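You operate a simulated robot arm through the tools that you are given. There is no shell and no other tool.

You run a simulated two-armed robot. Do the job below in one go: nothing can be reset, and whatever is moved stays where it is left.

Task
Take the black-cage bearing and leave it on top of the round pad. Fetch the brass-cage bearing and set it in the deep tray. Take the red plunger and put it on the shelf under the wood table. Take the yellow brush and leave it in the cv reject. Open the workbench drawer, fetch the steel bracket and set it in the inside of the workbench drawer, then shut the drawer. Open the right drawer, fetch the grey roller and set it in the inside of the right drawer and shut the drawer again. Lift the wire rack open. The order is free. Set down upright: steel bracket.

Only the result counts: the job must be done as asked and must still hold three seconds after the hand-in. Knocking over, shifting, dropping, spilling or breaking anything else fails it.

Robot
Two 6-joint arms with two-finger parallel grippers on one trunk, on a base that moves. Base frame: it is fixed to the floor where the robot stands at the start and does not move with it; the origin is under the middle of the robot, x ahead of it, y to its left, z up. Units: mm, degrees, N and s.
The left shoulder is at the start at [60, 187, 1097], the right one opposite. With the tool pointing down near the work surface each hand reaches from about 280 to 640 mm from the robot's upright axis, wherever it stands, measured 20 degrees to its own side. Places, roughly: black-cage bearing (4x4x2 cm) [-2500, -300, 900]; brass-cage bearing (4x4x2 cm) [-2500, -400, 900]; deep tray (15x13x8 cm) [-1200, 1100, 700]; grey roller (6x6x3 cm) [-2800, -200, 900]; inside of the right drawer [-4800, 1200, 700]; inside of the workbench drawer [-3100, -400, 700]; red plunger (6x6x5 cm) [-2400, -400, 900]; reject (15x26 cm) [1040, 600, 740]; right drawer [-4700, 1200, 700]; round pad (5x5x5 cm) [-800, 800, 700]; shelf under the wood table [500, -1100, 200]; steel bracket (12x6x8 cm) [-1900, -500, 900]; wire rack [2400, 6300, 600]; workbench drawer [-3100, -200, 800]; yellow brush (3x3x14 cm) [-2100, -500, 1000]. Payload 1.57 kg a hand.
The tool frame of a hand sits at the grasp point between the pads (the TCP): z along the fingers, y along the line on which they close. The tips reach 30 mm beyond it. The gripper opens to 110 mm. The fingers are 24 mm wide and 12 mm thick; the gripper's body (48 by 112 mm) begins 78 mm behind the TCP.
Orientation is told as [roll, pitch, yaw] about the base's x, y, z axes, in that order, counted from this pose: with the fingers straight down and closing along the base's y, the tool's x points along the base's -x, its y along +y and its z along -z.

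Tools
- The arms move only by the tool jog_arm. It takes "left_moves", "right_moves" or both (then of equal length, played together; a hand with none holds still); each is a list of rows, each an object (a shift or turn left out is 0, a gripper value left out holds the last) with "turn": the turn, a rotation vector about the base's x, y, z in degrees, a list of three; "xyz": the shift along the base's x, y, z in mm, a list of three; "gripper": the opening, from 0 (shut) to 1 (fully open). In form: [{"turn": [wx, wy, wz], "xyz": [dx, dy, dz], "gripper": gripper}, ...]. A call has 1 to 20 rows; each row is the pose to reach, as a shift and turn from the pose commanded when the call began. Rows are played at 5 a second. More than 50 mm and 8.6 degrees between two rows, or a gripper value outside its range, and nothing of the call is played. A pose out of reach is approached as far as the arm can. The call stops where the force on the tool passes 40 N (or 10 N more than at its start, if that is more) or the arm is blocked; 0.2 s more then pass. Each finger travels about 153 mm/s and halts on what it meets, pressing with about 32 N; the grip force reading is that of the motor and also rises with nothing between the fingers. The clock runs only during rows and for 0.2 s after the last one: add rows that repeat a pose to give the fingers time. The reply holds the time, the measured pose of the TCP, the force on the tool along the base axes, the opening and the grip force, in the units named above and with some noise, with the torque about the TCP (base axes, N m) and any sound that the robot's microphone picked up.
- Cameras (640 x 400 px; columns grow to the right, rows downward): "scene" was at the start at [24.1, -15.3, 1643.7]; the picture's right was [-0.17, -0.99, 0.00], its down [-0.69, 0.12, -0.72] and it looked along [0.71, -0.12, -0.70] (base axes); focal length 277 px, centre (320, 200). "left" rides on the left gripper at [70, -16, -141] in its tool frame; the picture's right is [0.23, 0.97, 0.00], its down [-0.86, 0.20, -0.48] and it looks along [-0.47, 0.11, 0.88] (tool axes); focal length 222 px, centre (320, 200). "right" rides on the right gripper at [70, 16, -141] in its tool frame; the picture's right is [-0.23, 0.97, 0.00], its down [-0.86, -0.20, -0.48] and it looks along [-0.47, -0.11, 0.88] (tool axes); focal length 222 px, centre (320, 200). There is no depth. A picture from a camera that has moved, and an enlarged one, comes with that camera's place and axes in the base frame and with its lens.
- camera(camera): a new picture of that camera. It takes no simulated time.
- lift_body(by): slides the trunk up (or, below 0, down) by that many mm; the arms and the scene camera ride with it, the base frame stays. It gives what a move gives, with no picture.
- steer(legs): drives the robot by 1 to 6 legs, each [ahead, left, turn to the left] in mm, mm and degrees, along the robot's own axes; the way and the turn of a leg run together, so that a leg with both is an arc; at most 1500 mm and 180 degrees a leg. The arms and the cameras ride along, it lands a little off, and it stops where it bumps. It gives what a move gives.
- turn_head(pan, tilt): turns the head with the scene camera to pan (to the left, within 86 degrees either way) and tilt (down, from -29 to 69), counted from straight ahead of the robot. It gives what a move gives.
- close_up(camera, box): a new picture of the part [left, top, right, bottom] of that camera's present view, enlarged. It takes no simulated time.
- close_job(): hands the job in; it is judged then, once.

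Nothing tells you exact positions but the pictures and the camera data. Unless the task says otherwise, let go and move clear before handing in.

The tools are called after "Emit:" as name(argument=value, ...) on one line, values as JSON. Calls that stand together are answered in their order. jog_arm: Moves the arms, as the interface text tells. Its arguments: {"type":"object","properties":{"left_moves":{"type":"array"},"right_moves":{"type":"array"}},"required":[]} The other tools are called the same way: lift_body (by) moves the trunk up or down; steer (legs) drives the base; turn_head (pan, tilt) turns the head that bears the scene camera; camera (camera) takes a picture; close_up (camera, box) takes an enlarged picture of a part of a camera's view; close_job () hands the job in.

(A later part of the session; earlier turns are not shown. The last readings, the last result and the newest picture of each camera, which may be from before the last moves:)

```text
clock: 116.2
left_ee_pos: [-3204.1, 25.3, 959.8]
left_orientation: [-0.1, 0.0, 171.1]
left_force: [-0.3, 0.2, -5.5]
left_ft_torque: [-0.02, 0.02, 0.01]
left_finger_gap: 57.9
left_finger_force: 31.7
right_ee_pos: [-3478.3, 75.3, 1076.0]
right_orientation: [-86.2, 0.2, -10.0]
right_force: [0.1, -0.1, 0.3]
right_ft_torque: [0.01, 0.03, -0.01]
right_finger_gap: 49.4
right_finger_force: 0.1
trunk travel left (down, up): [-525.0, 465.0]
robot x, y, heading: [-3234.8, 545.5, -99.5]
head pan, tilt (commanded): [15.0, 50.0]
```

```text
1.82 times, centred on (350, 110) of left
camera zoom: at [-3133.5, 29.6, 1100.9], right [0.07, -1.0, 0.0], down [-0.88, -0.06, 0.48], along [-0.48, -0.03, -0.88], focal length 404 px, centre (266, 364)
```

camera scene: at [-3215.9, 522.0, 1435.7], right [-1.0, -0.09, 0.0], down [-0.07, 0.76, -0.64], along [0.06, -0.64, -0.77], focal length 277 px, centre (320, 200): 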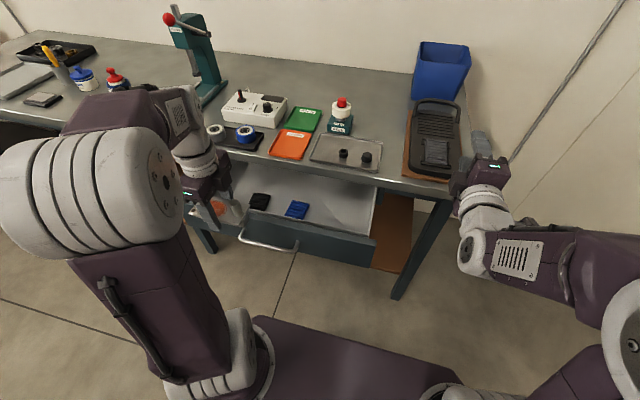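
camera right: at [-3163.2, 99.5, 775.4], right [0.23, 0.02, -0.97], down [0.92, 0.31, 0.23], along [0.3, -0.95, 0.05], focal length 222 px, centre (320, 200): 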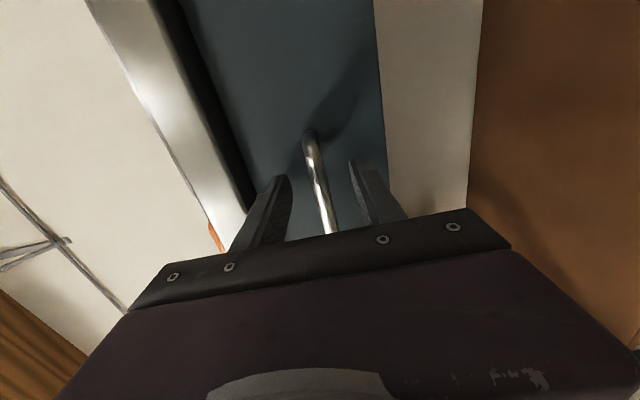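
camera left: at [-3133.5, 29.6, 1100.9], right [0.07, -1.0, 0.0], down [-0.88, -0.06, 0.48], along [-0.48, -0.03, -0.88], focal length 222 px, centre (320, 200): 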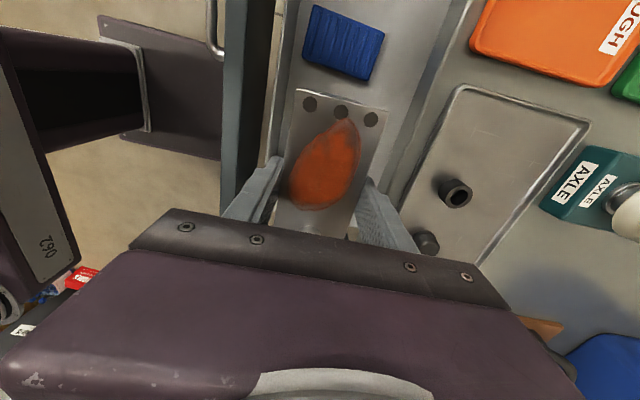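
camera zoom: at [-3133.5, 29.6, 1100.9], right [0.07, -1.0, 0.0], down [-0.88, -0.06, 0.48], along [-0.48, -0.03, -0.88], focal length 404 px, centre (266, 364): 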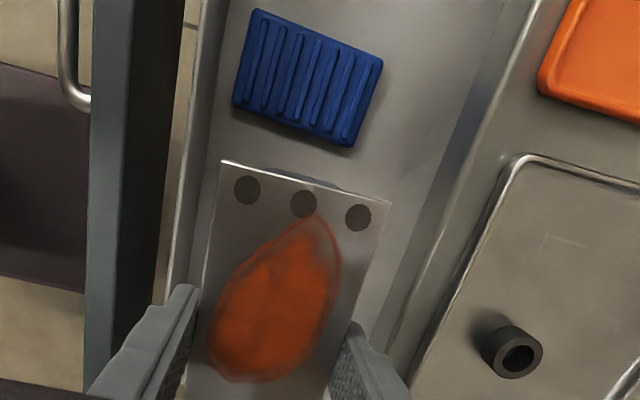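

The bracket spot is confirmed (blue pad stays clear). I nudge 7 mm deeper/right and descend most of the way.

Emit:
jog_arm(left_moves=[{"xyz": [-7, -7, 0]}, {"xyz": [-7, -7, -35]}, {"xyz": [-7, -7, -70]}, {"xyz": [-7, -7, -100]}, {"xyz": [-7, -7, -125]}, {"xyz": [-7, -7, -145]}, {"xyz": [-7, -7, -145]}])

Emit:
camera(camera="left")

Emit:
close_up(camera="scene", box=[220, 120, 420, 280])

```text
clock: 117.8
left_ee_pos: [-3211.1, 16.7, 814.7]
left_orientation: [-0.1, -0.1, 170.9]
left_force: [0.2, 0.8, -4.7]
left_ft_torque: [-0.01, 0.01, 0.05]
left_finger_gap: 57.8
left_finger_force: 32.4
right_ee_pos: [-3478.7, 74.9, 1076.7]
right_orientation: [-86.2, 0.2, -10.0]
right_force: [-0.5, -0.4, -0.6]
right_ft_torque: [-0.02, -0.04, -0.01]
right_finger_gap: 49.7
right_finger_force: 0.2
trunk travel left (down, up): [-525.0, 465.0]
robot x, y, heading: [-3239.9, 537.5, -99.4]
head pan, tilt (commanded): [15.0, 50.0]
```

```text
taken
camera left: at [-3140.7, 22.2, 956.1], right [0.07, -1.0, 0.0], down [-0.88, -0.06, 0.48], along [-0.48, -0.03, -0.88], focal length 222 px, centre (320, 200)
```

left: 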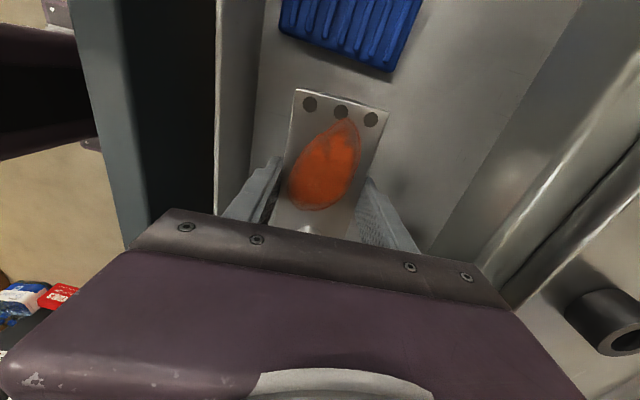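

```text
2.50 times, centred on (320, 200) of scene
camera zoom: at [-3216.2, 521.9, 1435.7], right [-1.0, -0.1, 0.0], down [-0.07, 0.76, -0.64], along [0.06, -0.64, -0.77], focal length 694 px, centre (320, 200)
```

zoom: 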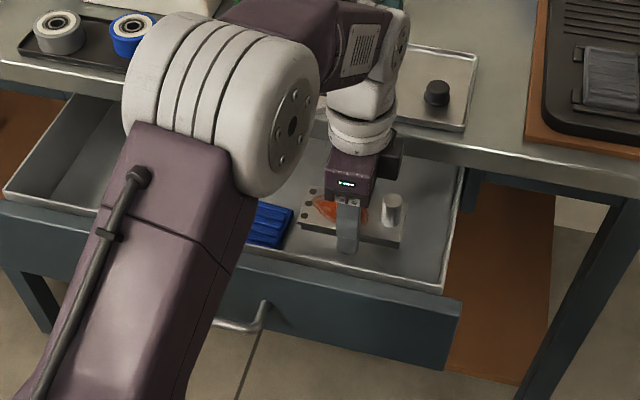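

Bracket is inside the drawer with clearance. I descend slowly until contact.

Emit:
jog_arm(left_moves=[{"xyz": [0, 0, -5]}, {"xyz": [0, 0, -9]}, {"xyz": [0, 0, -13]}, {"xyz": [0, 0, -16]}, {"xyz": [0, 0, -19]}, {"xyz": [0, 0, -22]}, {"xyz": [0, 0, -22]}])

```text
clock: 119.4
left_ee_pos: [-3211.6, 17.5, 793.2]
left_orientation: [-0.1, -0.1, 171.0]
left_force: [0.0, 0.5, -5.2]
left_ft_torque: [0.03, -0.03, 0.0]
left_finger_gap: 57.8
left_finger_force: 31.9
right_ee_pos: [-3477.9, 75.4, 1076.6]
right_orientation: [-86.1, 0.2, -10.0]
right_force: [-0.5, 0.8, -1.2]
right_ft_torque: [-0.02, 0.0, 0.01]
right_finger_gap: 49.5
right_finger_force: 0.0
trunk travel left (down, up): [-525.0, 465.0]
robot x, y, heading: [-3239.0, 543.0, -99.5]
head pan, tilt (commanded): [15.0, 50.0]
```

Emit:
jog_arm(left_moves=[{"xyz": [0, 0, -3]}, {"xyz": [0, 0, -6]}, {"xyz": [0, 0, -9]}, {"xyz": [0, 0, -12]}, {"xyz": [0, 0, -12]}])

Emit:
close_up(camera="scene", box=[280, 160, 380, 240])

```text
clock: 120.6
left_ee_pos: [-3212.1, 16.7, 780.4]
left_orientation: [-0.1, -0.1, 171.1]
left_force: [0.9, 0.1, -3.9]
left_ft_torque: [0.02, -0.04, -0.01]
left_finger_gap: 57.7
left_finger_force: 32.1
right_ee_pos: [-3478.3, 75.8, 1076.8]
right_orientation: [-86.1, 0.2, -10.0]
right_force: [0.4, -0.2, 0.0]
right_ft_torque: [0.0, -0.03, 0.03]
right_finger_gap: 49.6
right_finger_force: 0.2
trunk travel left (down, up): [-525.0, 465.0]
robot x, y, heading: [-3237.3, 540.8, -99.6]
head pan, tilt (commanded): [15.0, 50.0]
```

```text
5.00 times, centred on (330, 200) of scene
camera zoom: at [-3216.2, 521.6, 1435.6], right [-1.0, -0.1, 0.0], down [-0.07, 0.76, -0.64], along [0.06, -0.64, -0.77], focal length 1387 px, centre (270, 200)
```

zoom: 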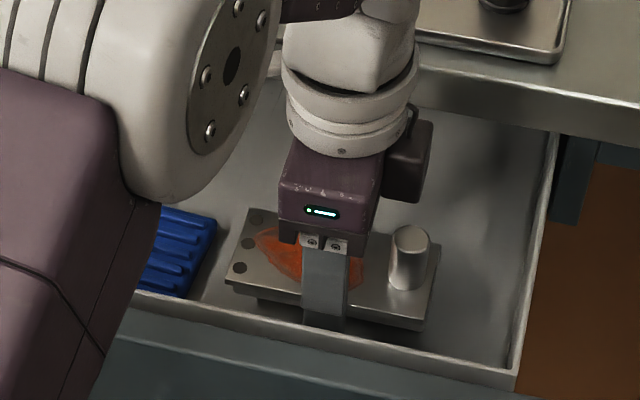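

Emit:
jog_arm(left_moves=[{"xyz": [0, 0, -3]}, {"xyz": [0, 0, -6]}, {"xyz": [0, 0, -9]}, {"xyz": [0, 0, -9]}])

```text
clock: 121.6
left_ee_pos: [-3211.5, 17.4, 771.7]
left_orientation: [-0.1, -0.1, 171.0]
left_force: [0.3, -0.4, -5.4]
left_ft_torque: [0.01, 0.01, -0.03]
left_finger_gap: 57.8
left_finger_force: 31.9
right_ee_pos: [-3479.5, 75.8, 1077.1]
right_orientation: [-86.1, 0.2, -10.1]
right_force: [0.4, 0.0, -1.0]
right_ft_torque: [0.03, 0.0, -0.02]
right_finger_gap: 49.4
right_finger_force: 0.1
trunk travel left (down, up): [-525.0, 465.0]
robot x, y, heading: [-3237.7, 540.7, -99.5]
head pan, tilt (commanded): [15.0, 50.0]
```

Emit:
jog_arm(left_moves=[{"xyz": [0, 0, -3]}, {"xyz": [0, 0, -6]}, {"xyz": [0, 0, -9]}, {"xyz": [0, 0, -9]}])

Emit:
close_up(camera="scene", box=[280, 160, 380, 240])

Emit:
camera(camera="left")

```text
clock: 122.6
left_ee_pos: [-3211.4, 18.6, 765.5]
left_orientation: [0.3, -0.1, 171.1]
left_force: [3.6, -2.1, 22.4]
left_ft_torque: [-0.01, -0.07, -0.02]
left_finger_gap: 57.5
left_finger_force: 31.9
right_ee_pos: [-3478.1, 78.2, 1078.6]
right_orientation: [-86.3, 0.3, -10.0]
right_force: [0.5, 0.5, 0.7]
right_ft_torque: [0.01, -0.02, -0.06]
right_finger_gap: 49.4
right_finger_force: 0.1
trunk travel left (down, up): [-525.0, 465.0]
robot x, y, heading: [-3239.0, 539.5, -99.5]
head pan, tilt (commanded): [15.0, 50.0]
```

```text
5.00 times, centred on (330, 200) of scene
camera zoom: at [-3215.8, 525.1, 1436.1], right [-1.0, -0.1, 0.0], down [-0.07, 0.76, -0.64], along [0.06, -0.64, -0.76], focal length 1387 px, centre (270, 200)
```

zoom: 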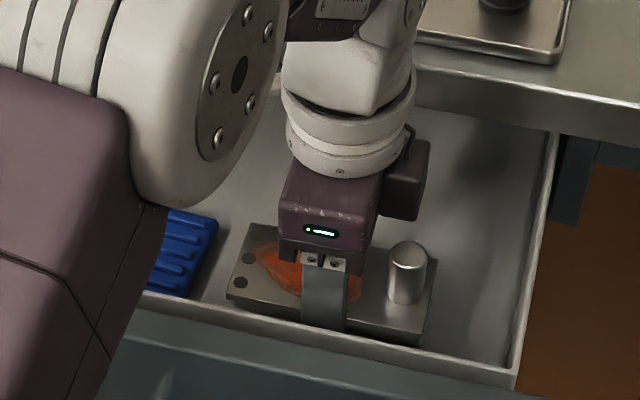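

```text
taken
camera left: at [-3140.3, 24.3, 907.6], right [0.07, -1.0, 0.01], down [-0.87, -0.06, 0.48], along [-0.48, -0.04, -0.88], focal length 222 px, centre (320, 200)
```

left: 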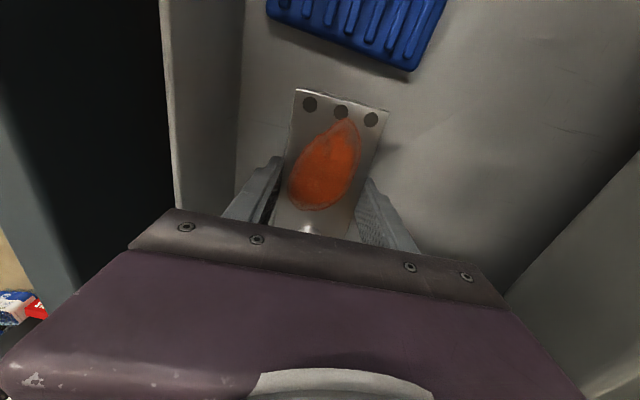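

Contact with the drawer floor at TCP z≈766. I relieve the pressure, then open the gripper just a little wider than the plate.

Emit:
jog_arm(left_moves=[{"xyz": [0, 0, 2.5]}, {"xyz": [0, 0, 3]}, {"xyz": [0, 0, 3], "gripper": 0.6}, {"xyz": [0, 0, 3], "gripper": 0.7}, {"xyz": [0, 0, 3], "gripper": 0.7}])

Emit:
close_up(camera="scene", box=[280, 160, 380, 240])

Emit:
camera(camera="left")

```text
clock: 123.8
left_ee_pos: [-3211.4, 17.6, 767.3]
left_orientation: [-0.1, -0.1, 171.0]
left_force: [0.3, 0.5, 0.3]
left_ft_torque: [0.0, 0.01, 0.0]
left_finger_gap: 76.7
left_finger_force: 0.1
right_ee_pos: [-3479.0, 75.9, 1077.2]
right_orientation: [-86.2, 0.3, -10.1]
right_force: [0.8, 0.1, -0.1]
right_ft_torque: [-0.03, -0.01, -0.01]
right_finger_gap: 49.6
right_finger_force: 0.0
trunk travel left (down, up): [-525.0, 465.0]
robot x, y, heading: [-3235.9, 543.0, -99.6]
head pan, tilt (commanded): [15.0, 50.0]
```

```text
5.00 times, centred on (330, 200) of scene
camera zoom: at [-3216.3, 522.2, 1435.6], right [-1.0, -0.1, 0.0], down [-0.07, 0.76, -0.64], along [0.06, -0.64, -0.77], focal length 1387 px, centre (270, 200)
```

zoom: 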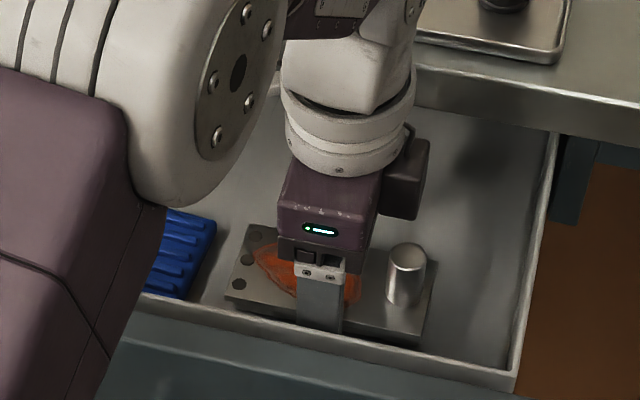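

```text
taken
camera left: at [-3140.5, 23.3, 908.0], right [0.07, -1.0, 0.0], down [-0.88, -0.06, 0.48], along [-0.48, -0.03, -0.88], focal length 222 px, centre (320, 200)
```

left: 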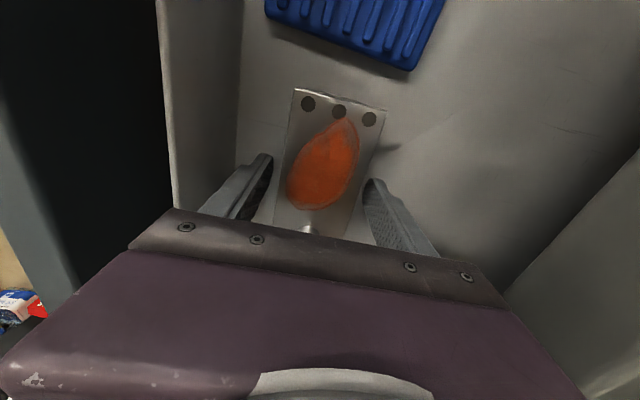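

The bracket stands on its own. I lift the left hand straight up out of the drawer.

Emit:
jog_arm(left_moves=[{"xyz": [0, 0, 15]}, {"xyz": [0, 0, 40]}, {"xyz": [0, 0, 80]}, {"xyz": [0, 0, 120]}, {"xyz": [0, 0, 160]}, {"xyz": [0, 0, 200]}, {"xyz": [0, 0, 240]}, {"xyz": [0, 0, 240]}])

Emit:
close_up(camera="scene", box=[240, 150, 400, 270])

```text
clock: 125.6
left_ee_pos: [-3212.2, 17.2, 1006.5]
left_orientation: [-0.1, 0.0, 171.0]
left_force: [0.2, 0.8, -0.2]
left_ft_torque: [0.03, 0.01, 0.0]
left_finger_gap: 77.2
left_finger_force: 0.0
right_ee_pos: [-3479.8, 75.4, 1078.6]
right_orientation: [-86.2, 0.2, -10.0]
right_force: [0.4, 0.4, -0.4]
right_ft_torque: [0.03, 0.02, 0.0]
right_finger_gap: 49.4
right_finger_force: 0.1
trunk travel left (down, up): [-525.0, 465.0]
robot x, y, heading: [-3237.6, 539.9, -99.6]
head pan, tilt (commanded): [15.0, 50.0]
```

```text
3.33 times, centred on (320, 210) of scene
camera zoom: at [-3216.2, 522.2, 1435.7], right [-1.0, -0.1, 0.0], down [-0.07, 0.76, -0.64], along [0.06, -0.64, -0.77], focal length 925 px, centre (320, 167)
```

zoom: 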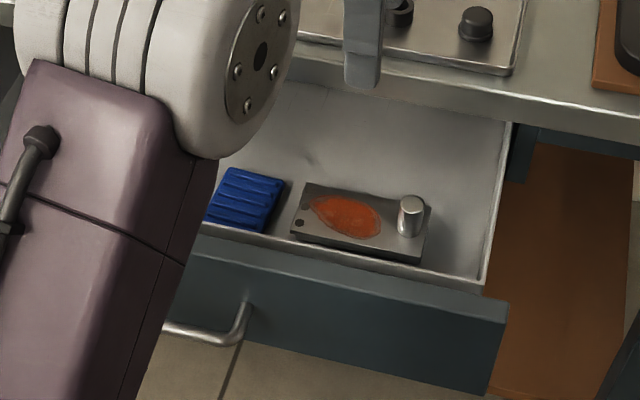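

The bracket stands upright in the drawer beside the blue pad. Now I prepare the left hand as a pusher: turn it back to default yaw and close the fingers.

Emit:
jog_arm(left_moves=[{"turn": [0, 0, 8], "gripper": 0.3}, {"turn": [0, 0, 16], "gripper": 0.0}, {"turn": [0, 0, 24]}, {"turn": [0, 0, 32]}, {"turn": [0, 0, 40]}, {"turn": [0, 0, 48]}, {"turn": [0, 0, 56]}, {"turn": [0, 0, 64]}, {"turn": [0, 0, 72]}, {"turn": [0, 0, 80]}, {"turn": [0, 0, 88]}, {"turn": [0, 0, 89]}])

Emit:
steer(legs=[[-150, 110, 0]])

Emit:
camera(camera="scene")

```text
clock: 128.2
left_ee_pos: [-3212.8, 18.3, 1005.7]
left_orientation: [0.0, 0.0, -100.0]
left_force: [0.2, 0.2, -0.8]
left_ft_torque: [-0.05, -0.02, 0.0]
left_finger_gap: 0.0
left_finger_force: 21.6
right_ee_pos: [-3478.7, 76.7, 1078.0]
right_orientation: [-86.2, 0.2, -9.9]
right_force: [-0.8, -0.3, 0.1]
right_ft_torque: [0.0, 0.05, -0.01]
right_finger_gap: 49.4
right_finger_force: 0.1
trunk travel left (down, up): [-525.0, 465.0]
robot x, y, heading: [-3238.8, 540.4, -99.4]
head pan, tilt (commanded): [15.0, 50.0]
```

```text
clock: 129.7
left_ee_pos: [-3077.2, 148.9, 1007.4]
left_orientation: [-0.1, -0.1, -100.1]
left_force: [0.1, 0.2, 0.0]
left_ft_torque: [-0.03, 0.05, 0.0]
left_finger_gap: 0.0
left_finger_force: 21.4
right_ee_pos: [-3343.9, 207.2, 1077.6]
right_orientation: [-86.2, 0.2, -9.9]
right_force: [0.0, 0.8, 0.4]
right_ft_torque: [0.0, 0.0, -0.01]
right_finger_gap: 49.4
right_finger_force: 0.2
trunk travel left (down, up): [-525.0, 465.0]
robot x, y, heading: [-3101.3, 671.3, -99.7]
head pan, tilt (commanded): [15.0, 50.0]
```

```text
taken
camera scene: at [-3081.3, 653.4, 1435.7], right [-1.0, -0.09, 0.0], down [-0.07, 0.76, -0.64], along [0.06, -0.64, -0.77], focal length 277 px, centre (320, 200)
```

scene: 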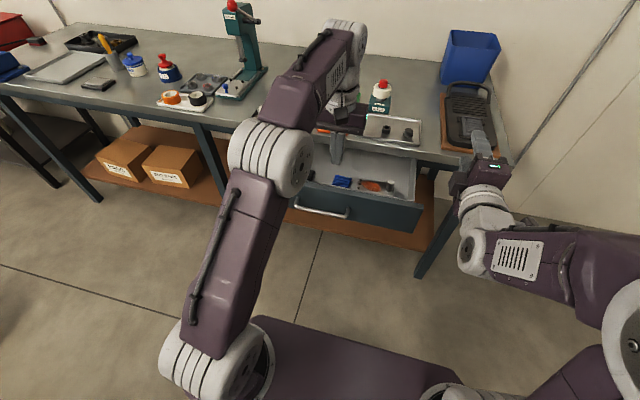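

I retract the left hand in front of the handle bar and lower it to bar height.

Emit:
jog_arm(left_moves=[{"xyz": [5, 30, 0]}, {"xyz": [11, 62, 0]}, {"xyz": [11, 62, -40]}, {"xyz": [11, 62, -80]}, {"xyz": [11, 62, -120]}, {"xyz": [11, 62, -160]}, {"xyz": [11, 62, -200]}, {"xyz": [11, 62, -215]}, {"xyz": [11, 62, -215]}])

Emit:
close_up(camera="scene", box=[260, 100, 460, 260])

Emit:
camera(camera="left")

```text
clock: 131.7
left_ee_pos: [-3067.8, 209.3, 791.4]
left_orientation: [0.0, -0.2, -100.0]
left_force: [0.4, -0.9, 0.1]
left_ft_torque: [0.02, 0.01, -0.05]
left_finger_gap: 0.4
left_finger_force: 21.5
right_ee_pos: [-3345.2, 207.4, 1076.7]
right_orientation: [-86.1, 0.2, -10.0]
right_force: [0.4, -0.4, 0.2]
right_ft_torque: [0.01, -0.02, -0.01]
right_finger_gap: 49.6
right_finger_force: 0.1
trunk travel left (down, up): [-525.0, 465.0]
robot x, y, heading: [-3105.1, 671.3, -99.6]
head pan, tilt (commanded): [15.0, 50.0]
```

```text
2.50 times, centred on (360, 180) of scene
camera zoom: at [-3082.0, 652.9, 1435.7], right [-1.0, -0.09, 0.0], down [-0.07, 0.76, -0.64], along [0.06, -0.64, -0.77], focal length 694 px, centre (220, 250)
```

zoom: 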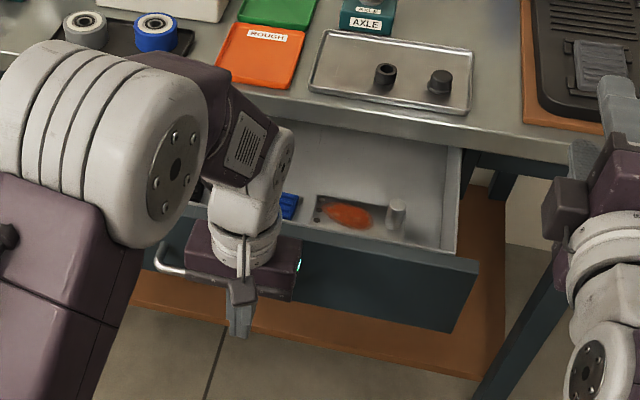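

```text
taken
camera left: at [-3071.1, 281.6, 932.6], right [1.0, 0.05, 0.0], down [0.05, -0.88, 0.48], along [0.02, -0.48, -0.88], focal length 222 px, centre (320, 200)
```

left: 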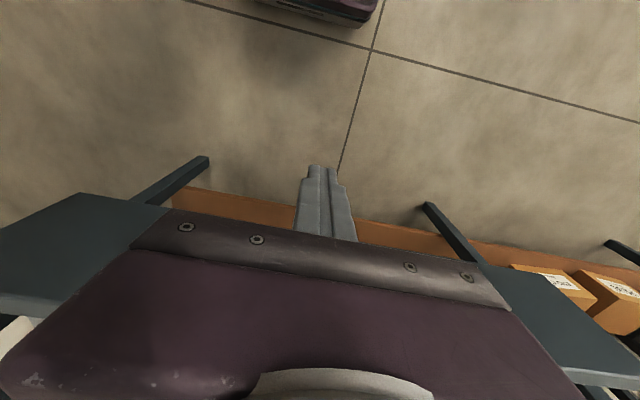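

The hand is in front of the bar. I shift weight of the travel: retract hand 60 mm, drive 100 mm ahead, leaving a small gap, so the arm alone can do the slow push.

Emit:
jog_arm(left_moves=[{"xyz": [5, 30, 0]}, {"xyz": [10, 59, 0]}, {"xyz": [10, 59, 0]}])

Emit:
steer(legs=[[95, 0, 0]])

```text
clock: 132.5
left_ee_pos: [-3057.9, 269.0, 790.9]
left_orientation: [-0.1, 0.0, -100.1]
left_force: [0.5, -0.5, -0.1]
left_ft_torque: [0.0, -0.02, -0.02]
left_finger_gap: 0.0
left_finger_force: 21.3
right_ee_pos: [-3345.3, 206.3, 1077.0]
right_orientation: [-86.1, 0.1, -10.0]
right_force: [-0.3, -0.2, -0.4]
right_ft_torque: [0.0, 0.01, 0.01]
right_finger_gap: 49.5
right_finger_force: 0.2
trunk travel left (down, up): [-525.0, 465.0]
robot x, y, heading: [-3102.4, 670.9, -99.7]
head pan, tilt (commanded): [15.0, 50.0]
```

```text
clock: 133.6
left_ee_pos: [-3073.3, 175.7, 791.0]
left_orientation: [0.1, 0.0, -100.2]
left_force: [-0.1, -0.1, 0.3]
left_ft_torque: [0.04, -0.01, 0.02]
left_finger_gap: 0.3
left_finger_force: 21.6
right_ee_pos: [-3361.2, 112.0, 1077.1]
right_orientation: [-86.2, 0.2, -10.1]
right_force: [0.7, -0.6, -0.3]
right_ft_torque: [-0.01, 0.0, 0.0]
right_finger_gap: 49.6
right_finger_force: 0.1
trunk travel left (down, up): [-525.0, 465.0]
robot x, y, heading: [-3119.9, 579.7, -99.7]
head pan, tilt (commanded): [15.0, 50.0]
```

Gap is about 5 mm. I push the drawer in slowly along the bench normal.

Emit:
jog_arm(left_moves=[{"xyz": [-1, -6, 0]}, {"xyz": [-2.1, -12, 0]}, {"xyz": [-3.2, -18, 0]}, {"xyz": [-4.9, -28, 0]}, {"xyz": [-6.7, -38, 0]}, {"xyz": [-8.6, -49, 0]}, {"xyz": [-10.6, -60, 0]}, {"xyz": [-12.5, -71, 0]}, {"xyz": [-14.5, -82, 0]}, {"xyz": [-16.4, -93, 0]}, {"xyz": [-18.3, -104, 0]}, {"xyz": [-20.3, -115, 0]}, {"xyz": [-22.2, -126, 0]}, {"xyz": [-24.2, -137, 0]}, {"xyz": [-26.1, -148, 0]}, {"xyz": [-28, -159, 0]}, {"xyz": [-30, -170, 0]}, {"xyz": [-31.7, -180, 0]}])

Emit:
camera(camera="scene")

```text
clock: 137.4
left_ee_pos: [-3105.6, -5.0, 792.3]
left_orientation: [0.0, -0.1, -100.1]
left_force: [0.6, -0.6, -0.6]
left_ft_torque: [-0.02, 0.01, 0.02]
left_finger_gap: 0.0
left_finger_force: 21.4
right_ee_pos: [-3361.0, 112.1, 1076.8]
right_orientation: [-86.0, 0.2, -10.1]
right_force: [0.1, -0.7, 0.2]
right_ft_torque: [-0.03, 0.0, 0.0]
right_finger_gap: 49.3
right_finger_force: 0.2
trunk travel left (down, up): [-525.0, 465.0]
robot x, y, heading: [-3120.2, 580.3, -99.7]
head pan, tilt (commanded): [15.0, 50.0]
```

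```text
taken
camera scene: at [-3097.9, 558.8, 1435.7], right [-1.0, -0.09, 0.0], down [-0.07, 0.76, -0.64], along [0.06, -0.64, -0.77], focal length 277 px, centre (320, 200)
```

scene: 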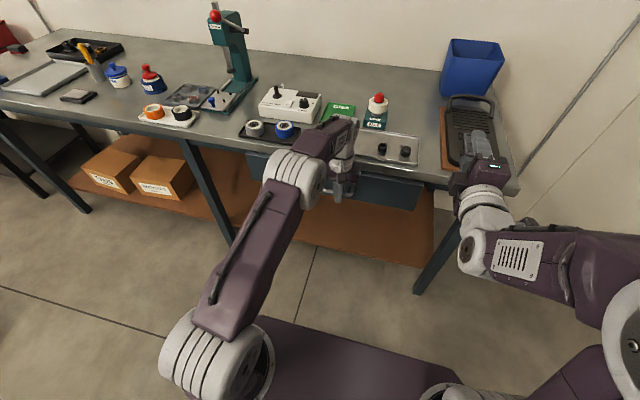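

Emit:
close_up(camera="scene", box=[220, 100, 460, 260])

Emit:
camera(camera="left")

```text
2.50 times, centred on (340, 180) of scene
camera zoom: at [-3097.9, 558.8, 1435.7], right [-1.0, -0.09, 0.0], down [-0.07, 0.76, -0.64], along [0.06, -0.64, -0.77], focal length 694 px, centre (270, 250)
```

zoom: 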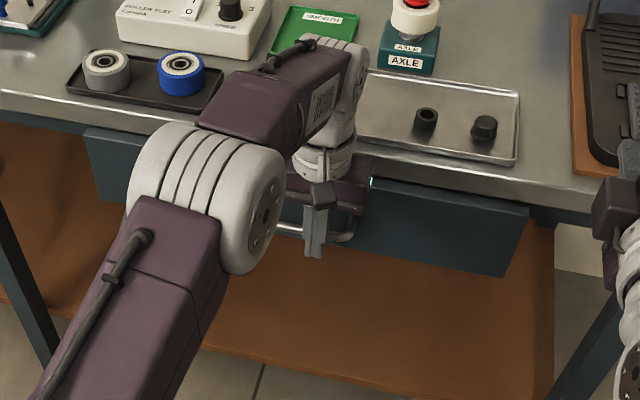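

```text
taken
camera left: at [-3109.4, 66.8, 932.5], right [1.0, 0.05, 0.0], down [0.05, -0.88, 0.48], along [0.02, -0.48, -0.88], focal length 222 px, centre (320, 200)
```

left: 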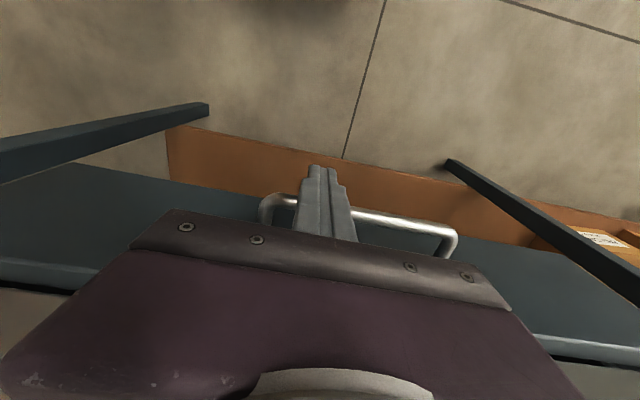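

About 40 mm remains. I raise the hand 6 mm for bench-edge clearance and keep pushing gently until it seats.

Emit:
jog_arm(left_moves=[{"xyz": [0, 0, 6]}, {"xyz": [-1, -6, 6]}, {"xyz": [-2.1, -12, 6]}, {"xyz": [-3.2, -18, 6]}, {"xyz": [-4.2, -24, 6]}, {"xyz": [-5.3, -30, 6]}, {"xyz": [-6, -34, 6]}, {"xyz": [-6.7, -38, 6]}, {"xyz": [-7.2, -41, 6]}])

Emit:
close_up(camera="scene", box=[220, 100, 460, 260])

```text
clock: 139.4
left_ee_pos: [-3107.3, -25.8, 797.3]
left_orientation: [0.1, -0.1, -100.2]
left_force: [-0.2, 0.2, -0.5]
left_ft_torque: [0.01, 0.01, -0.01]
left_finger_gap: 0.1
left_finger_force: 20.7
left hand out of reach, approached as far as the arm can: row 6, 7, 8, 9
right_ee_pos: [-3361.5, 112.5, 1076.6]
right_orientation: [-86.3, 0.3, -10.1]
right_force: [-1.1, 0.1, 0.0]
right_ft_torque: [0.0, 0.02, 0.03]
right_finger_gap: 49.6
right_finger_force: 0.1
trunk travel left (down, up): [-525.0, 465.0]
robot x, y, heading: [-3120.9, 576.7, -99.9]
head pan, tilt (commanded): [15.0, 50.0]
```

```text
2.50 times, centred on (340, 180) of scene
camera zoom: at [-3097.9, 559.3, 1435.7], right [-1.0, -0.09, 0.0], down [-0.07, 0.76, -0.64], along [0.06, -0.64, -0.77], focal length 694 px, centre (270, 250)
```

zoom: 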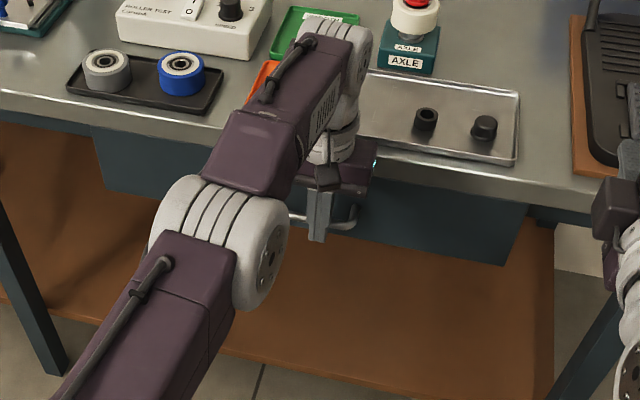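

The arm is at its reach limit with about 20 mm left; I nudge the base ahead 20 mm.

Emit:
steer(legs=[[20, 0, 0]])

Emit:
close_up(camera="scene", box=[220, 100, 460, 260])

Emit:
camera(camera="left")

```text
clock: 140.2
left_ee_pos: [-3108.5, -26.3, 798.8]
left_orientation: [0.1, 1.1, -100.0]
left_force: [3.0, 16.6, 8.9]
left_ft_torque: [-1.81, 0.16, 0.26]
left_finger_gap: 0.0
left_finger_force: 20.9
right_ee_pos: [-3361.7, 109.3, 1079.4]
right_orientation: [-86.4, 0.2, -9.9]
right_force: [-0.7, 0.0, -0.1]
right_ft_torque: [0.01, 0.0, 0.01]
right_finger_gap: 49.6
right_finger_force: 0.2
trunk travel left (down, up): [-525.0, 465.0]
robot x, y, heading: [-3121.7, 569.9, -99.5]
head pan, tilt (commanded): [15.0, 50.0]
stopped in leg 1: the force on the tool passed its limit at 58 N (the readings are from after the stop); the commanded pose is now the measured one
```

```text
2.50 times, centred on (340, 180) of scene
camera zoom: at [-3098.7, 556.9, 1435.8], right [-1.0, -0.09, 0.0], down [-0.07, 0.76, -0.65], along [0.06, -0.64, -0.76], focal length 694 px, centre (270, 250)
```

zoom: 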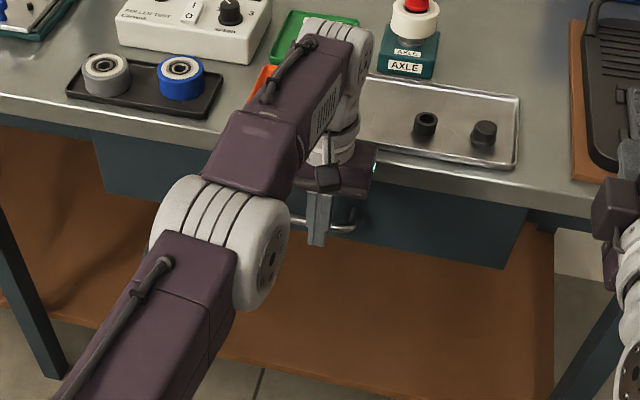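

```text
taken
camera left: at [-3113.2, 43.3, 940.8], right [1.0, 0.06, 0.0], down [0.05, -0.88, 0.46], along [0.03, -0.46, -0.89], focal length 222 px, centre (320, 200)
```

left: 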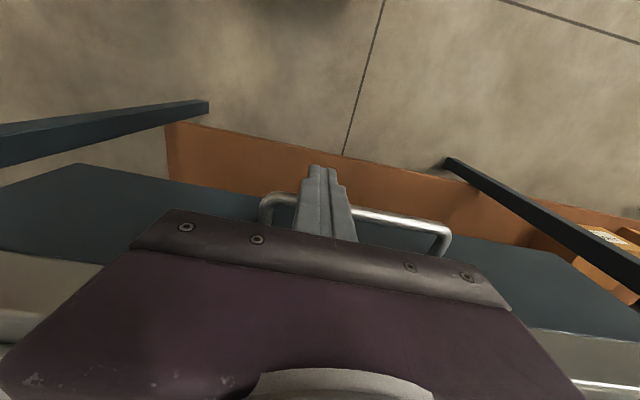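

The hand met something above bar height (likely the gripper body against the bench edge). I back off and inspect.

Emit:
jog_arm(left_moves=[{"xyz": [1.7, 10, 0]}, {"xyz": [5, 30, 0]}, {"xyz": [10.5, 60, 0]}, {"xyz": [14, 80, 0]}, {"xyz": [14, 80, 0]}])

Emit:
camera(camera="left")

Emit:
close_up(camera="scene", box=[220, 100, 460, 260])

```text
clock: 141.4
left_ee_pos: [-3094.8, 50.5, 796.0]
left_orientation: [0.0, 1.0, -100.0]
left_force: [-0.2, 0.8, 0.1]
left_ft_torque: [0.0, -0.02, -0.03]
left_finger_gap: 0.1
left_finger_force: 21.0
right_ee_pos: [-3362.7, 104.2, 1077.3]
right_orientation: [-86.1, 0.2, -10.1]
right_force: [0.4, -0.3, -0.7]
right_ft_torque: [0.01, -0.01, -0.02]
right_finger_gap: 49.4
right_finger_force: 0.1
trunk travel left (down, up): [-525.0, 465.0]
robot x, y, heading: [-3120.7, 573.5, -99.5]
head pan, tilt (commanded): [15.0, 50.0]
```

```text
taken
camera left: at [-3099.4, 118.8, 937.7], right [1.0, 0.05, 0.0], down [0.05, -0.89, 0.46], along [0.03, -0.46, -0.89], focal length 222 px, centre (320, 200)
```

left: 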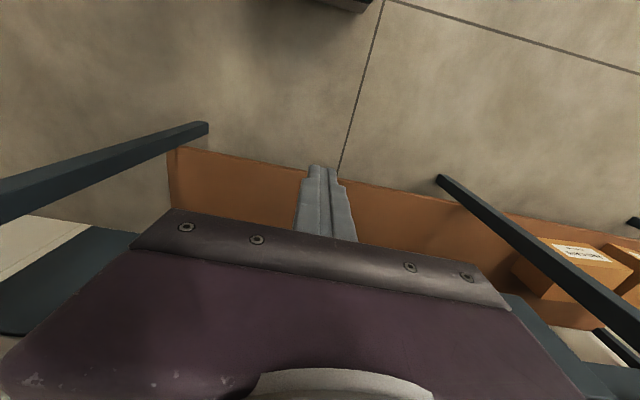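

```text
2.50 times, centred on (340, 180) of scene
camera zoom: at [-3099.4, 550.2, 1435.7], right [-1.0, -0.09, 0.0], down [-0.07, 0.76, -0.64], along [0.06, -0.64, -0.77], focal length 694 px, centre (270, 250)
```

zoom: 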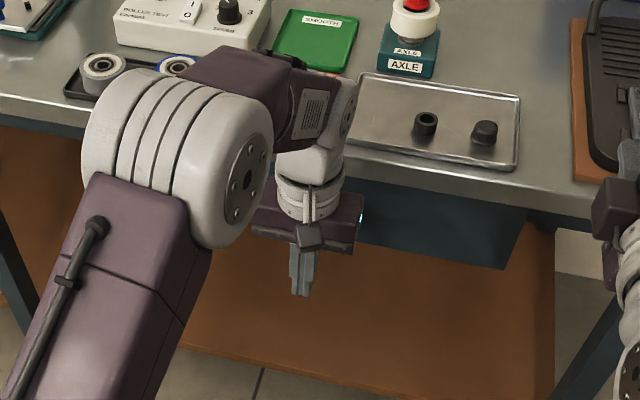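

Emit:
jog_arm(left_moves=[{"xyz": [5, 30, 30]}, {"xyz": [8, 40, 70]}, {"xyz": [8, 40, 110]}, {"xyz": [8, 40, 150]}, {"xyz": [8, 40, 190]}, {"xyz": [8, 40, 230]}, {"xyz": [8, 40, 230]}])

Emit:
turn_head(pan=5, tilt=50)

Emit:
close_up(camera="scene", box=[200, 120, 480, 280])

```text
clock: 143.0
left_ee_pos: [-3086.7, 91.2, 1025.9]
left_orientation: [0.0, 1.3, -100.0]
left_force: [-1.3, -0.5, -0.2]
left_ft_torque: [0.01, 0.01, -0.01]
left_finger_gap: 0.0
left_finger_force: 21.2
right_ee_pos: [-3362.7, 105.4, 1076.4]
right_orientation: [-86.2, 0.2, -10.2]
right_force: [0.3, -0.4, 0.6]
right_ft_torque: [-0.05, -0.02, -0.03]
right_finger_gap: 49.5
right_finger_force: 0.0
trunk travel left (down, up): [-525.0, 465.0]
robot x, y, heading: [-3120.0, 567.2, -99.5]
head pan, tilt (commanded): [15.0, 50.0]
```

```text
clock: 143.8
left_ee_pos: [-3086.4, 90.3, 1025.3]
left_orientation: [0.0, 1.0, -100.0]
left_force: [-0.6, 0.9, -0.9]
left_ft_torque: [0.0, -0.01, 0.0]
left_finger_gap: 0.0
left_finger_force: 21.2
right_ee_pos: [-3361.6, 105.0, 1078.4]
right_orientation: [-86.1, 0.3, -10.1]
right_force: [0.0, 0.0, 0.8]
right_ft_torque: [-0.01, 0.0, -0.02]
right_finger_gap: 49.6
right_finger_force: 0.1
trunk travel left (down, up): [-525.0, 465.0]
robot x, y, heading: [-3119.4, 567.1, -99.4]
head pan, tilt (commanded): [5.0, 50.0]
```

```text
2.29 times, centred on (340, 200) of scene
camera zoom: at [-3112.7, 550.7, 1435.7], right [-1.0, 0.08, 0.0], down [0.06, 0.76, -0.64], along [-0.05, -0.64, -0.77], focal length 634 px, centre (274, 200)
```

zoom: 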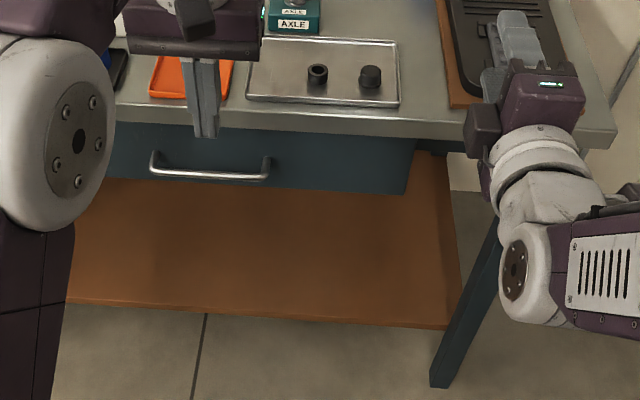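

The drawer is still about 20 mm open; the gripper body touched the bench edge. I drive 100 mm ahead and will push with a tilted hand so only the fingertips lead.

Emit:
steer(legs=[[100, 0, 0]])

Emit:
jog_arm(left_moves=[{"xyz": [3, 15, 0], "turn": [-7.4, 1.3, 0]}, {"xyz": [6, 35, 0], "turn": [-14.8, 2.6, 0]}, {"xyz": [9, 50, 0], "turn": [-22.2, 3.9, 0]}, {"xyz": [9, 50, 0], "turn": [-29.6, 5.2, 0]}, {"xyz": [9, 50, -40], "turn": [-29.6, 5.2, 0]}, {"xyz": [9, 50, -80], "turn": [-29.6, 5.2, 0]}, {"xyz": [9, 50, -120], "turn": [-29.6, 5.2, 0]}, {"xyz": [9, 50, -160], "turn": [-29.6, 5.2, 0]}, {"xyz": [9, 50, -200], "turn": [-29.6, 5.2, 0]}, {"xyz": [9, 50, -221], "turn": [-29.6, 5.2, 0]}, {"xyz": [9, 50, -221], "turn": [-29.6, 5.2, 0]}])

Emit:
camera(camera="left")

Emit:
camera(camera="scene")

```text
clock: 144.9
left_ee_pos: [-3104.8, -8.8, 1025.6]
left_orientation: [0.0, 1.2, -100.1]
left_force: [-0.5, -0.6, -0.6]
left_ft_torque: [0.02, 0.01, 0.0]
left_finger_gap: 0.0
left_finger_force: 21.4
right_ee_pos: [-3380.7, 5.4, 1078.0]
right_orientation: [-86.1, 0.1, -10.2]
right_force: [0.3, 0.2, -0.5]
right_ft_torque: [-0.01, 0.04, -0.03]
right_finger_gap: 49.7
right_finger_force: 0.0
trunk travel left (down, up): [-525.0, 465.0]
robot x, y, heading: [-3138.4, 471.9, -99.7]
head pan, tilt (commanded): [5.0, 50.0]
```

```text
clock: 147.3
left_ee_pos: [-3095.9, 42.6, 802.5]
left_orientation: [0.1, -28.8, -100.2]
left_force: [-0.3, 0.3, 0.1]
left_ft_torque: [-0.05, -0.01, -0.01]
left_finger_gap: 0.2
left_finger_force: 21.6
right_ee_pos: [-3378.7, 8.1, 1076.8]
right_orientation: [-86.2, 0.2, -10.1]
right_force: [-0.1, 0.2, -0.8]
right_ft_torque: [0.0, 0.01, 0.01]
right_finger_gap: 49.5
right_finger_force: 0.0
trunk travel left (down, up): [-525.0, 465.0]
robot x, y, heading: [-3136.9, 473.1, -99.7]
head pan, tilt (commanded): [5.0, 50.0]
```

```text
taken
camera left: at [-3089.3, 172.2, 893.4], right [0.99, 0.03, -0.11], down [0.1, -0.54, 0.83], along [-0.04, -0.84, -0.54], focal length 222 px, centre (320, 200)
```

left: 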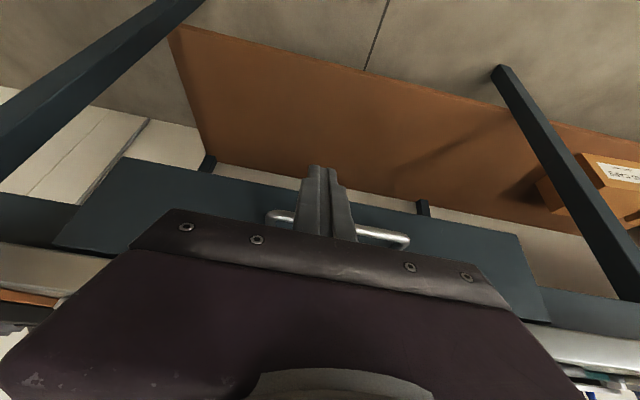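

```text
taken
camera scene: at [-3129.4, 452.5, 1435.7], right [-1.0, 0.08, 0.0], down [0.06, 0.76, -0.64], along [-0.05, -0.64, -0.77], focal length 277 px, centre (320, 200)
```

scene: 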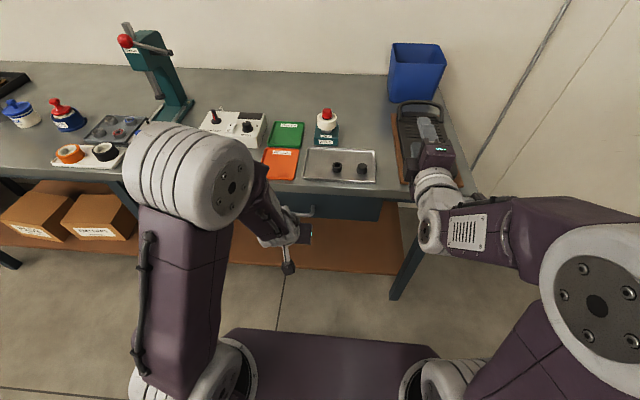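

The tilted hand is in place with fingertips at bar height. I push slowly until the drawer seats.

Emit:
jog_arm(left_moves=[{"xyz": [-1.7, -10, 0]}, {"xyz": [-3.5, -20, 0]}, {"xyz": [-5.3, -30, 0]}, {"xyz": [-6.7, -38, 0]}, {"xyz": [-8, -45, 0]}, {"xyz": [-9.2, -52, 0]}, {"xyz": [-10.4, -59, 0]}, {"xyz": [-11.5, -65, 0]}, {"xyz": [-12.3, -70, 0]}, {"xyz": [-13.2, -75, 0]}, {"xyz": [-14, -79, 0]}, {"xyz": [-14.6, -83, 0]}, {"xyz": [-15.3, -87, 0]}])

Emit:
camera(camera="left")

```text
clock: 149.9
left_ee_pos: [-3108.5, -34.1, 807.1]
left_orientation: [0.1, -28.9, -100.1]
left_force: [4.9, 22.8, 23.4]
left_ft_torque: [-0.04, -0.07, 0.07]
left_finger_gap: 0.1
left_finger_force: 21.3
right_ee_pos: [-3377.4, 13.8, 1080.6]
right_orientation: [-86.6, 0.1, -10.0]
right_force: [0.4, 0.8, 0.8]
right_ft_torque: [0.0, 0.0, 0.02]
right_finger_gap: 49.6
right_finger_force: 0.0
trunk travel left (down, up): [-525.0, 465.0]
robot x, y, heading: [-3135.3, 472.5, -99.3]
head pan, tilt (commanded): [5.0, 50.0]
stopped in row 13 (left hand): the force on the tool passed its limit at 44 N (the readings are from after the stop); the commanded pose is now the measured one
```

```text
taken
camera left: at [-3102.5, 96.7, 896.8], right [0.99, 0.03, -0.11], down [0.11, -0.54, 0.83], along [-0.04, -0.84, -0.54], focal length 222 px, centre (320, 200)
```

left: 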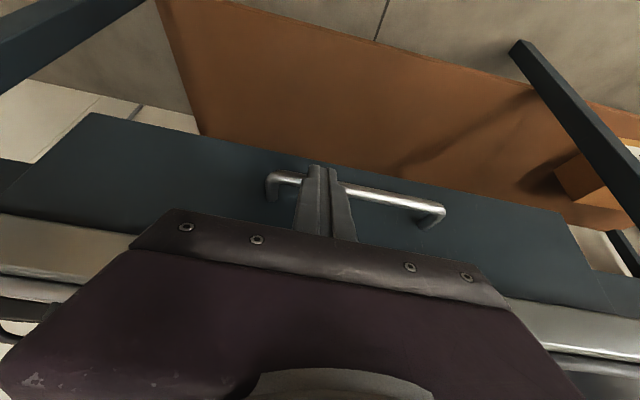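

The push met a firm stop right at the expected closed position. I withdraw and verify.

Emit:
jog_arm(left_moves=[{"xyz": [1.7, 10, 0]}, {"xyz": [6, 35, 0]}, {"xyz": [12, 70, 0]}, {"xyz": [16, 95, 30], "turn": [7.4, -1.3, 0]}, {"xyz": [16, 95, 70], "turn": [14.8, -2.6, 0]}, {"xyz": [16, 95, 110], "turn": [22.2, -3.9, 0]}, {"xyz": [16, 95, 150], "turn": [28.8, -5.1, 0]}, {"xyz": [16, 95, 190], "turn": [28.8, -5.1, 0]}, {"xyz": [16, 95, 230], "turn": [28.8, -5.1, 0]}, {"xyz": [16, 95, 230], "turn": [28.8, -5.1, 0]}])

Emit:
close_up(camera="scene", box=[200, 120, 480, 300])

```text
clock: 152.2
left_ee_pos: [-3092.4, 55.8, 1033.6]
left_orientation: [0.1, 0.7, -100.1]
left_force: [0.0, -0.5, -0.4]
left_ft_torque: [0.02, 0.03, -0.03]
left_finger_gap: 0.0
left_finger_force: 21.2
left hand out of reach, approached as far as the arm can: row 4
right_ee_pos: [-3378.7, 7.4, 1076.5]
right_orientation: [-86.2, 0.3, -10.1]
right_force: [0.1, 0.2, -0.7]
right_ft_torque: [0.01, 0.01, 0.01]
right_finger_gap: 49.8
right_finger_force: 0.1
trunk travel left (down, up): [-525.0, 465.0]
robot x, y, heading: [-3134.6, 474.1, -99.7]
head pan, tilt (commanded): [5.0, 50.0]
```

```text
2.22 times, centred on (340, 210) of scene
camera zoom: at [-3129.2, 452.7, 1435.7], right [-1.0, 0.08, 0.0], down [0.06, 0.76, -0.64], along [-0.05, -0.64, -0.77], focal length 616 px, centre (276, 178)
```

zoom: 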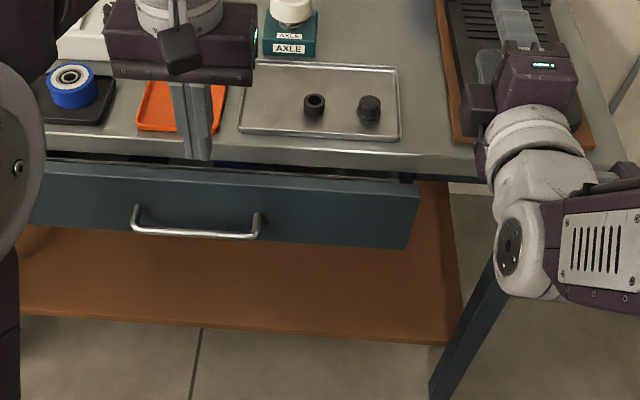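

The drawer was dragged open again by the fingertips riding on top of the bar. I repeat with the tips lower so the finger faces (not tips) press the bar.

Emit:
jog_arm(left_moves=[{"xyz": [1, 5, -20], "turn": [-7.4, 1.3, 0]}, {"xyz": [1, 5, -50], "turn": [-14.8, 2.6, 0]}, {"xyz": [1, 5, -90], "turn": [-22.2, 3.9, 0]}, {"xyz": [1, 5, -130], "turn": [-29, 5.1, 0]}, {"xyz": [1, 5, -170], "turn": [-29, 5.1, 0]}, {"xyz": [1, 5, -210], "turn": [-29, 5.1, 0]}, {"xyz": [1, 5, -248], "turn": [-29, 5.1, 0]}, {"xyz": [1, 5, -248], "turn": [-29, 5.1, 0]}])

Emit:
camera(camera="left")

Emit:
close_up(camera="scene", box=[200, 120, 480, 300])

```text
clock: 153.9
left_ee_pos: [-3091.5, 62.3, 784.9]
left_orientation: [0.1, -28.6, -100.1]
left_force: [-0.6, -1.1, 0.5]
left_ft_torque: [0.0, -0.01, 0.02]
left_finger_gap: 0.0
left_finger_force: 21.0
right_ee_pos: [-3379.7, 7.1, 1077.3]
right_orientation: [-86.2, 0.2, -10.2]
right_force: [0.4, 0.3, -0.1]
right_ft_torque: [0.0, -0.01, -0.03]
right_finger_gap: 49.6
right_finger_force: 0.0
trunk travel left (down, up): [-525.0, 465.0]
robot x, y, heading: [-3133.6, 469.8, -99.7]
head pan, tilt (commanded): [5.0, 50.0]
```

```text
taken
camera left: at [-3085.7, 192.1, 875.4], right [0.99, 0.03, -0.11], down [0.1, -0.55, 0.83], along [-0.04, -0.84, -0.55], focal length 222 px, centre (320, 200)
```

left: 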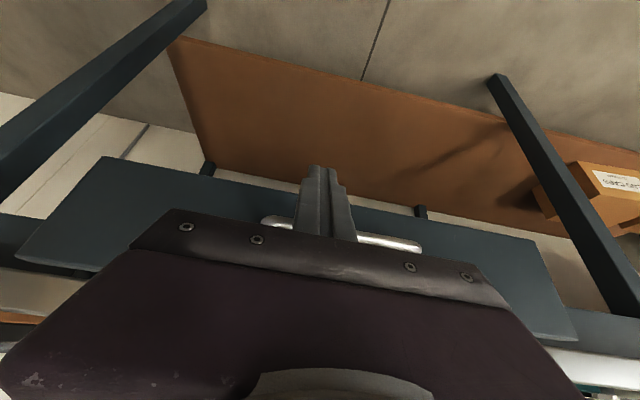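

```text
2.22 times, centred on (340, 210) of scene
camera zoom: at [-3129.1, 453.8, 1435.7], right [-1.0, 0.08, 0.0], down [0.06, 0.76, -0.64], along [-0.05, -0.64, -0.77], focal length 616 px, centre (276, 178)
```

zoom: 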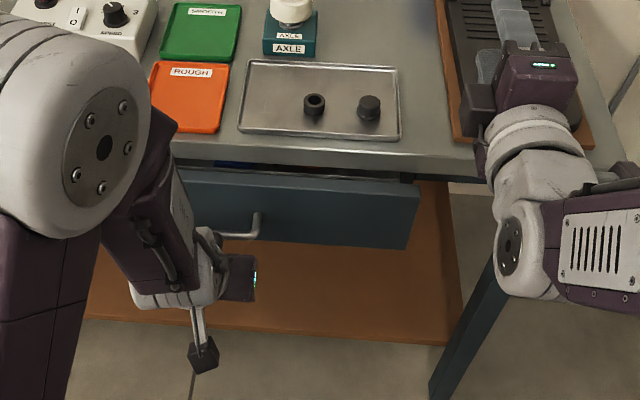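

Emit:
jog_arm(left_moves=[{"xyz": [-1.7, -10, 0]}, {"xyz": [-3.5, -20, 0]}, {"xyz": [-5.3, -30, 0]}, {"xyz": [-7, -40, 0]}, {"xyz": [-8.8, -50, 0]}, {"xyz": [-10.2, -58, 0]}, {"xyz": [-11.6, -66, 0]}, {"xyz": [-13, -74, 0]}, {"xyz": [-14.3, -81, 0]}, {"xyz": [-15.3, -87, 0]}, {"xyz": [-16.2, -92, 0]}, {"xyz": [-17.1, -97, 0]}, {"xyz": [-17.8, -101, 0]}, {"xyz": [-18.5, -105, 0]}, {"xyz": [-19.2, -109, 0]}, {"xyz": [-19.8, -112, 0]}])

Emit:
camera(camera="left")

Emit:
close_up(camera="scene", box=[200, 120, 480, 300])

```text
clock: 157.1
left_ee_pos: [-3109.1, -40.3, 779.5]
left_orientation: [0.2, -27.8, -100.1]
left_force: [2.1, 10.1, -0.6]
left_ft_torque: [0.09, -0.02, 0.03]
left_finger_gap: 0.0
left_finger_force: 20.8
right_ee_pos: [-3378.9, 8.0, 1076.7]
right_orientation: [-86.2, 0.2, -10.0]
right_force: [-0.8, -0.4, 0.2]
right_ft_torque: [0.02, -0.03, 0.0]
right_finger_gap: 49.8
right_finger_force: 0.1
trunk travel left (down, up): [-525.0, 465.0]
robot x, y, heading: [-3138.6, 474.6, -99.4]
head pan, tilt (commanded): [5.0, 50.0]
stopped in row 15 (left hand): the force on the tool passed its limit at 42 N (the readings are from after the stop); the commanded pose is now the measured one
```

```text
taken
camera left: at [-3103.7, 89.3, 872.7], right [0.99, 0.03, -0.1], down [0.1, -0.56, 0.82], along [-0.04, -0.83, -0.56], focal length 222 px, centre (320, 200)
```

left: 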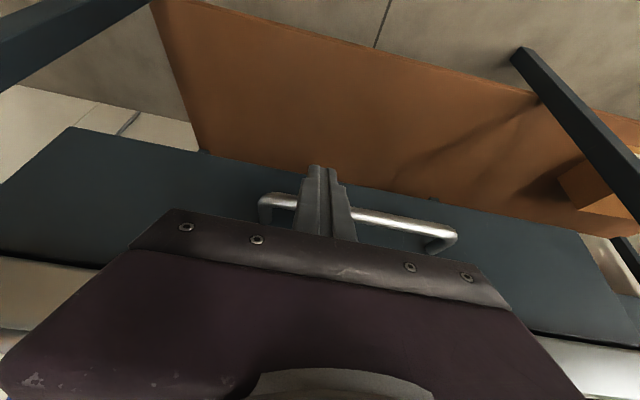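

```text
2.22 times, centred on (340, 210) of scene
camera zoom: at [-3129.3, 453.3, 1435.8], right [-1.0, 0.08, 0.0], down [0.06, 0.76, -0.64], along [-0.05, -0.64, -0.77], focal length 616 px, centre (276, 178)
```

zoom: 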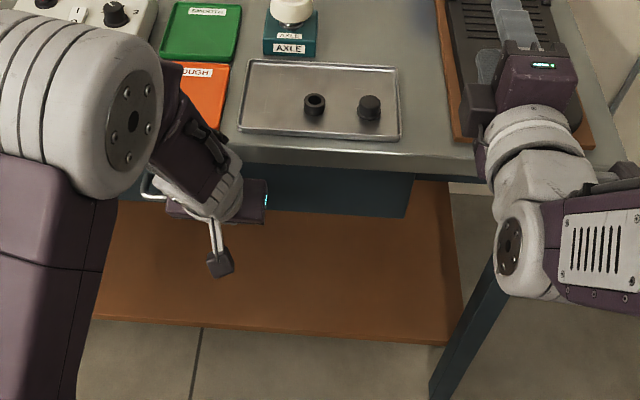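

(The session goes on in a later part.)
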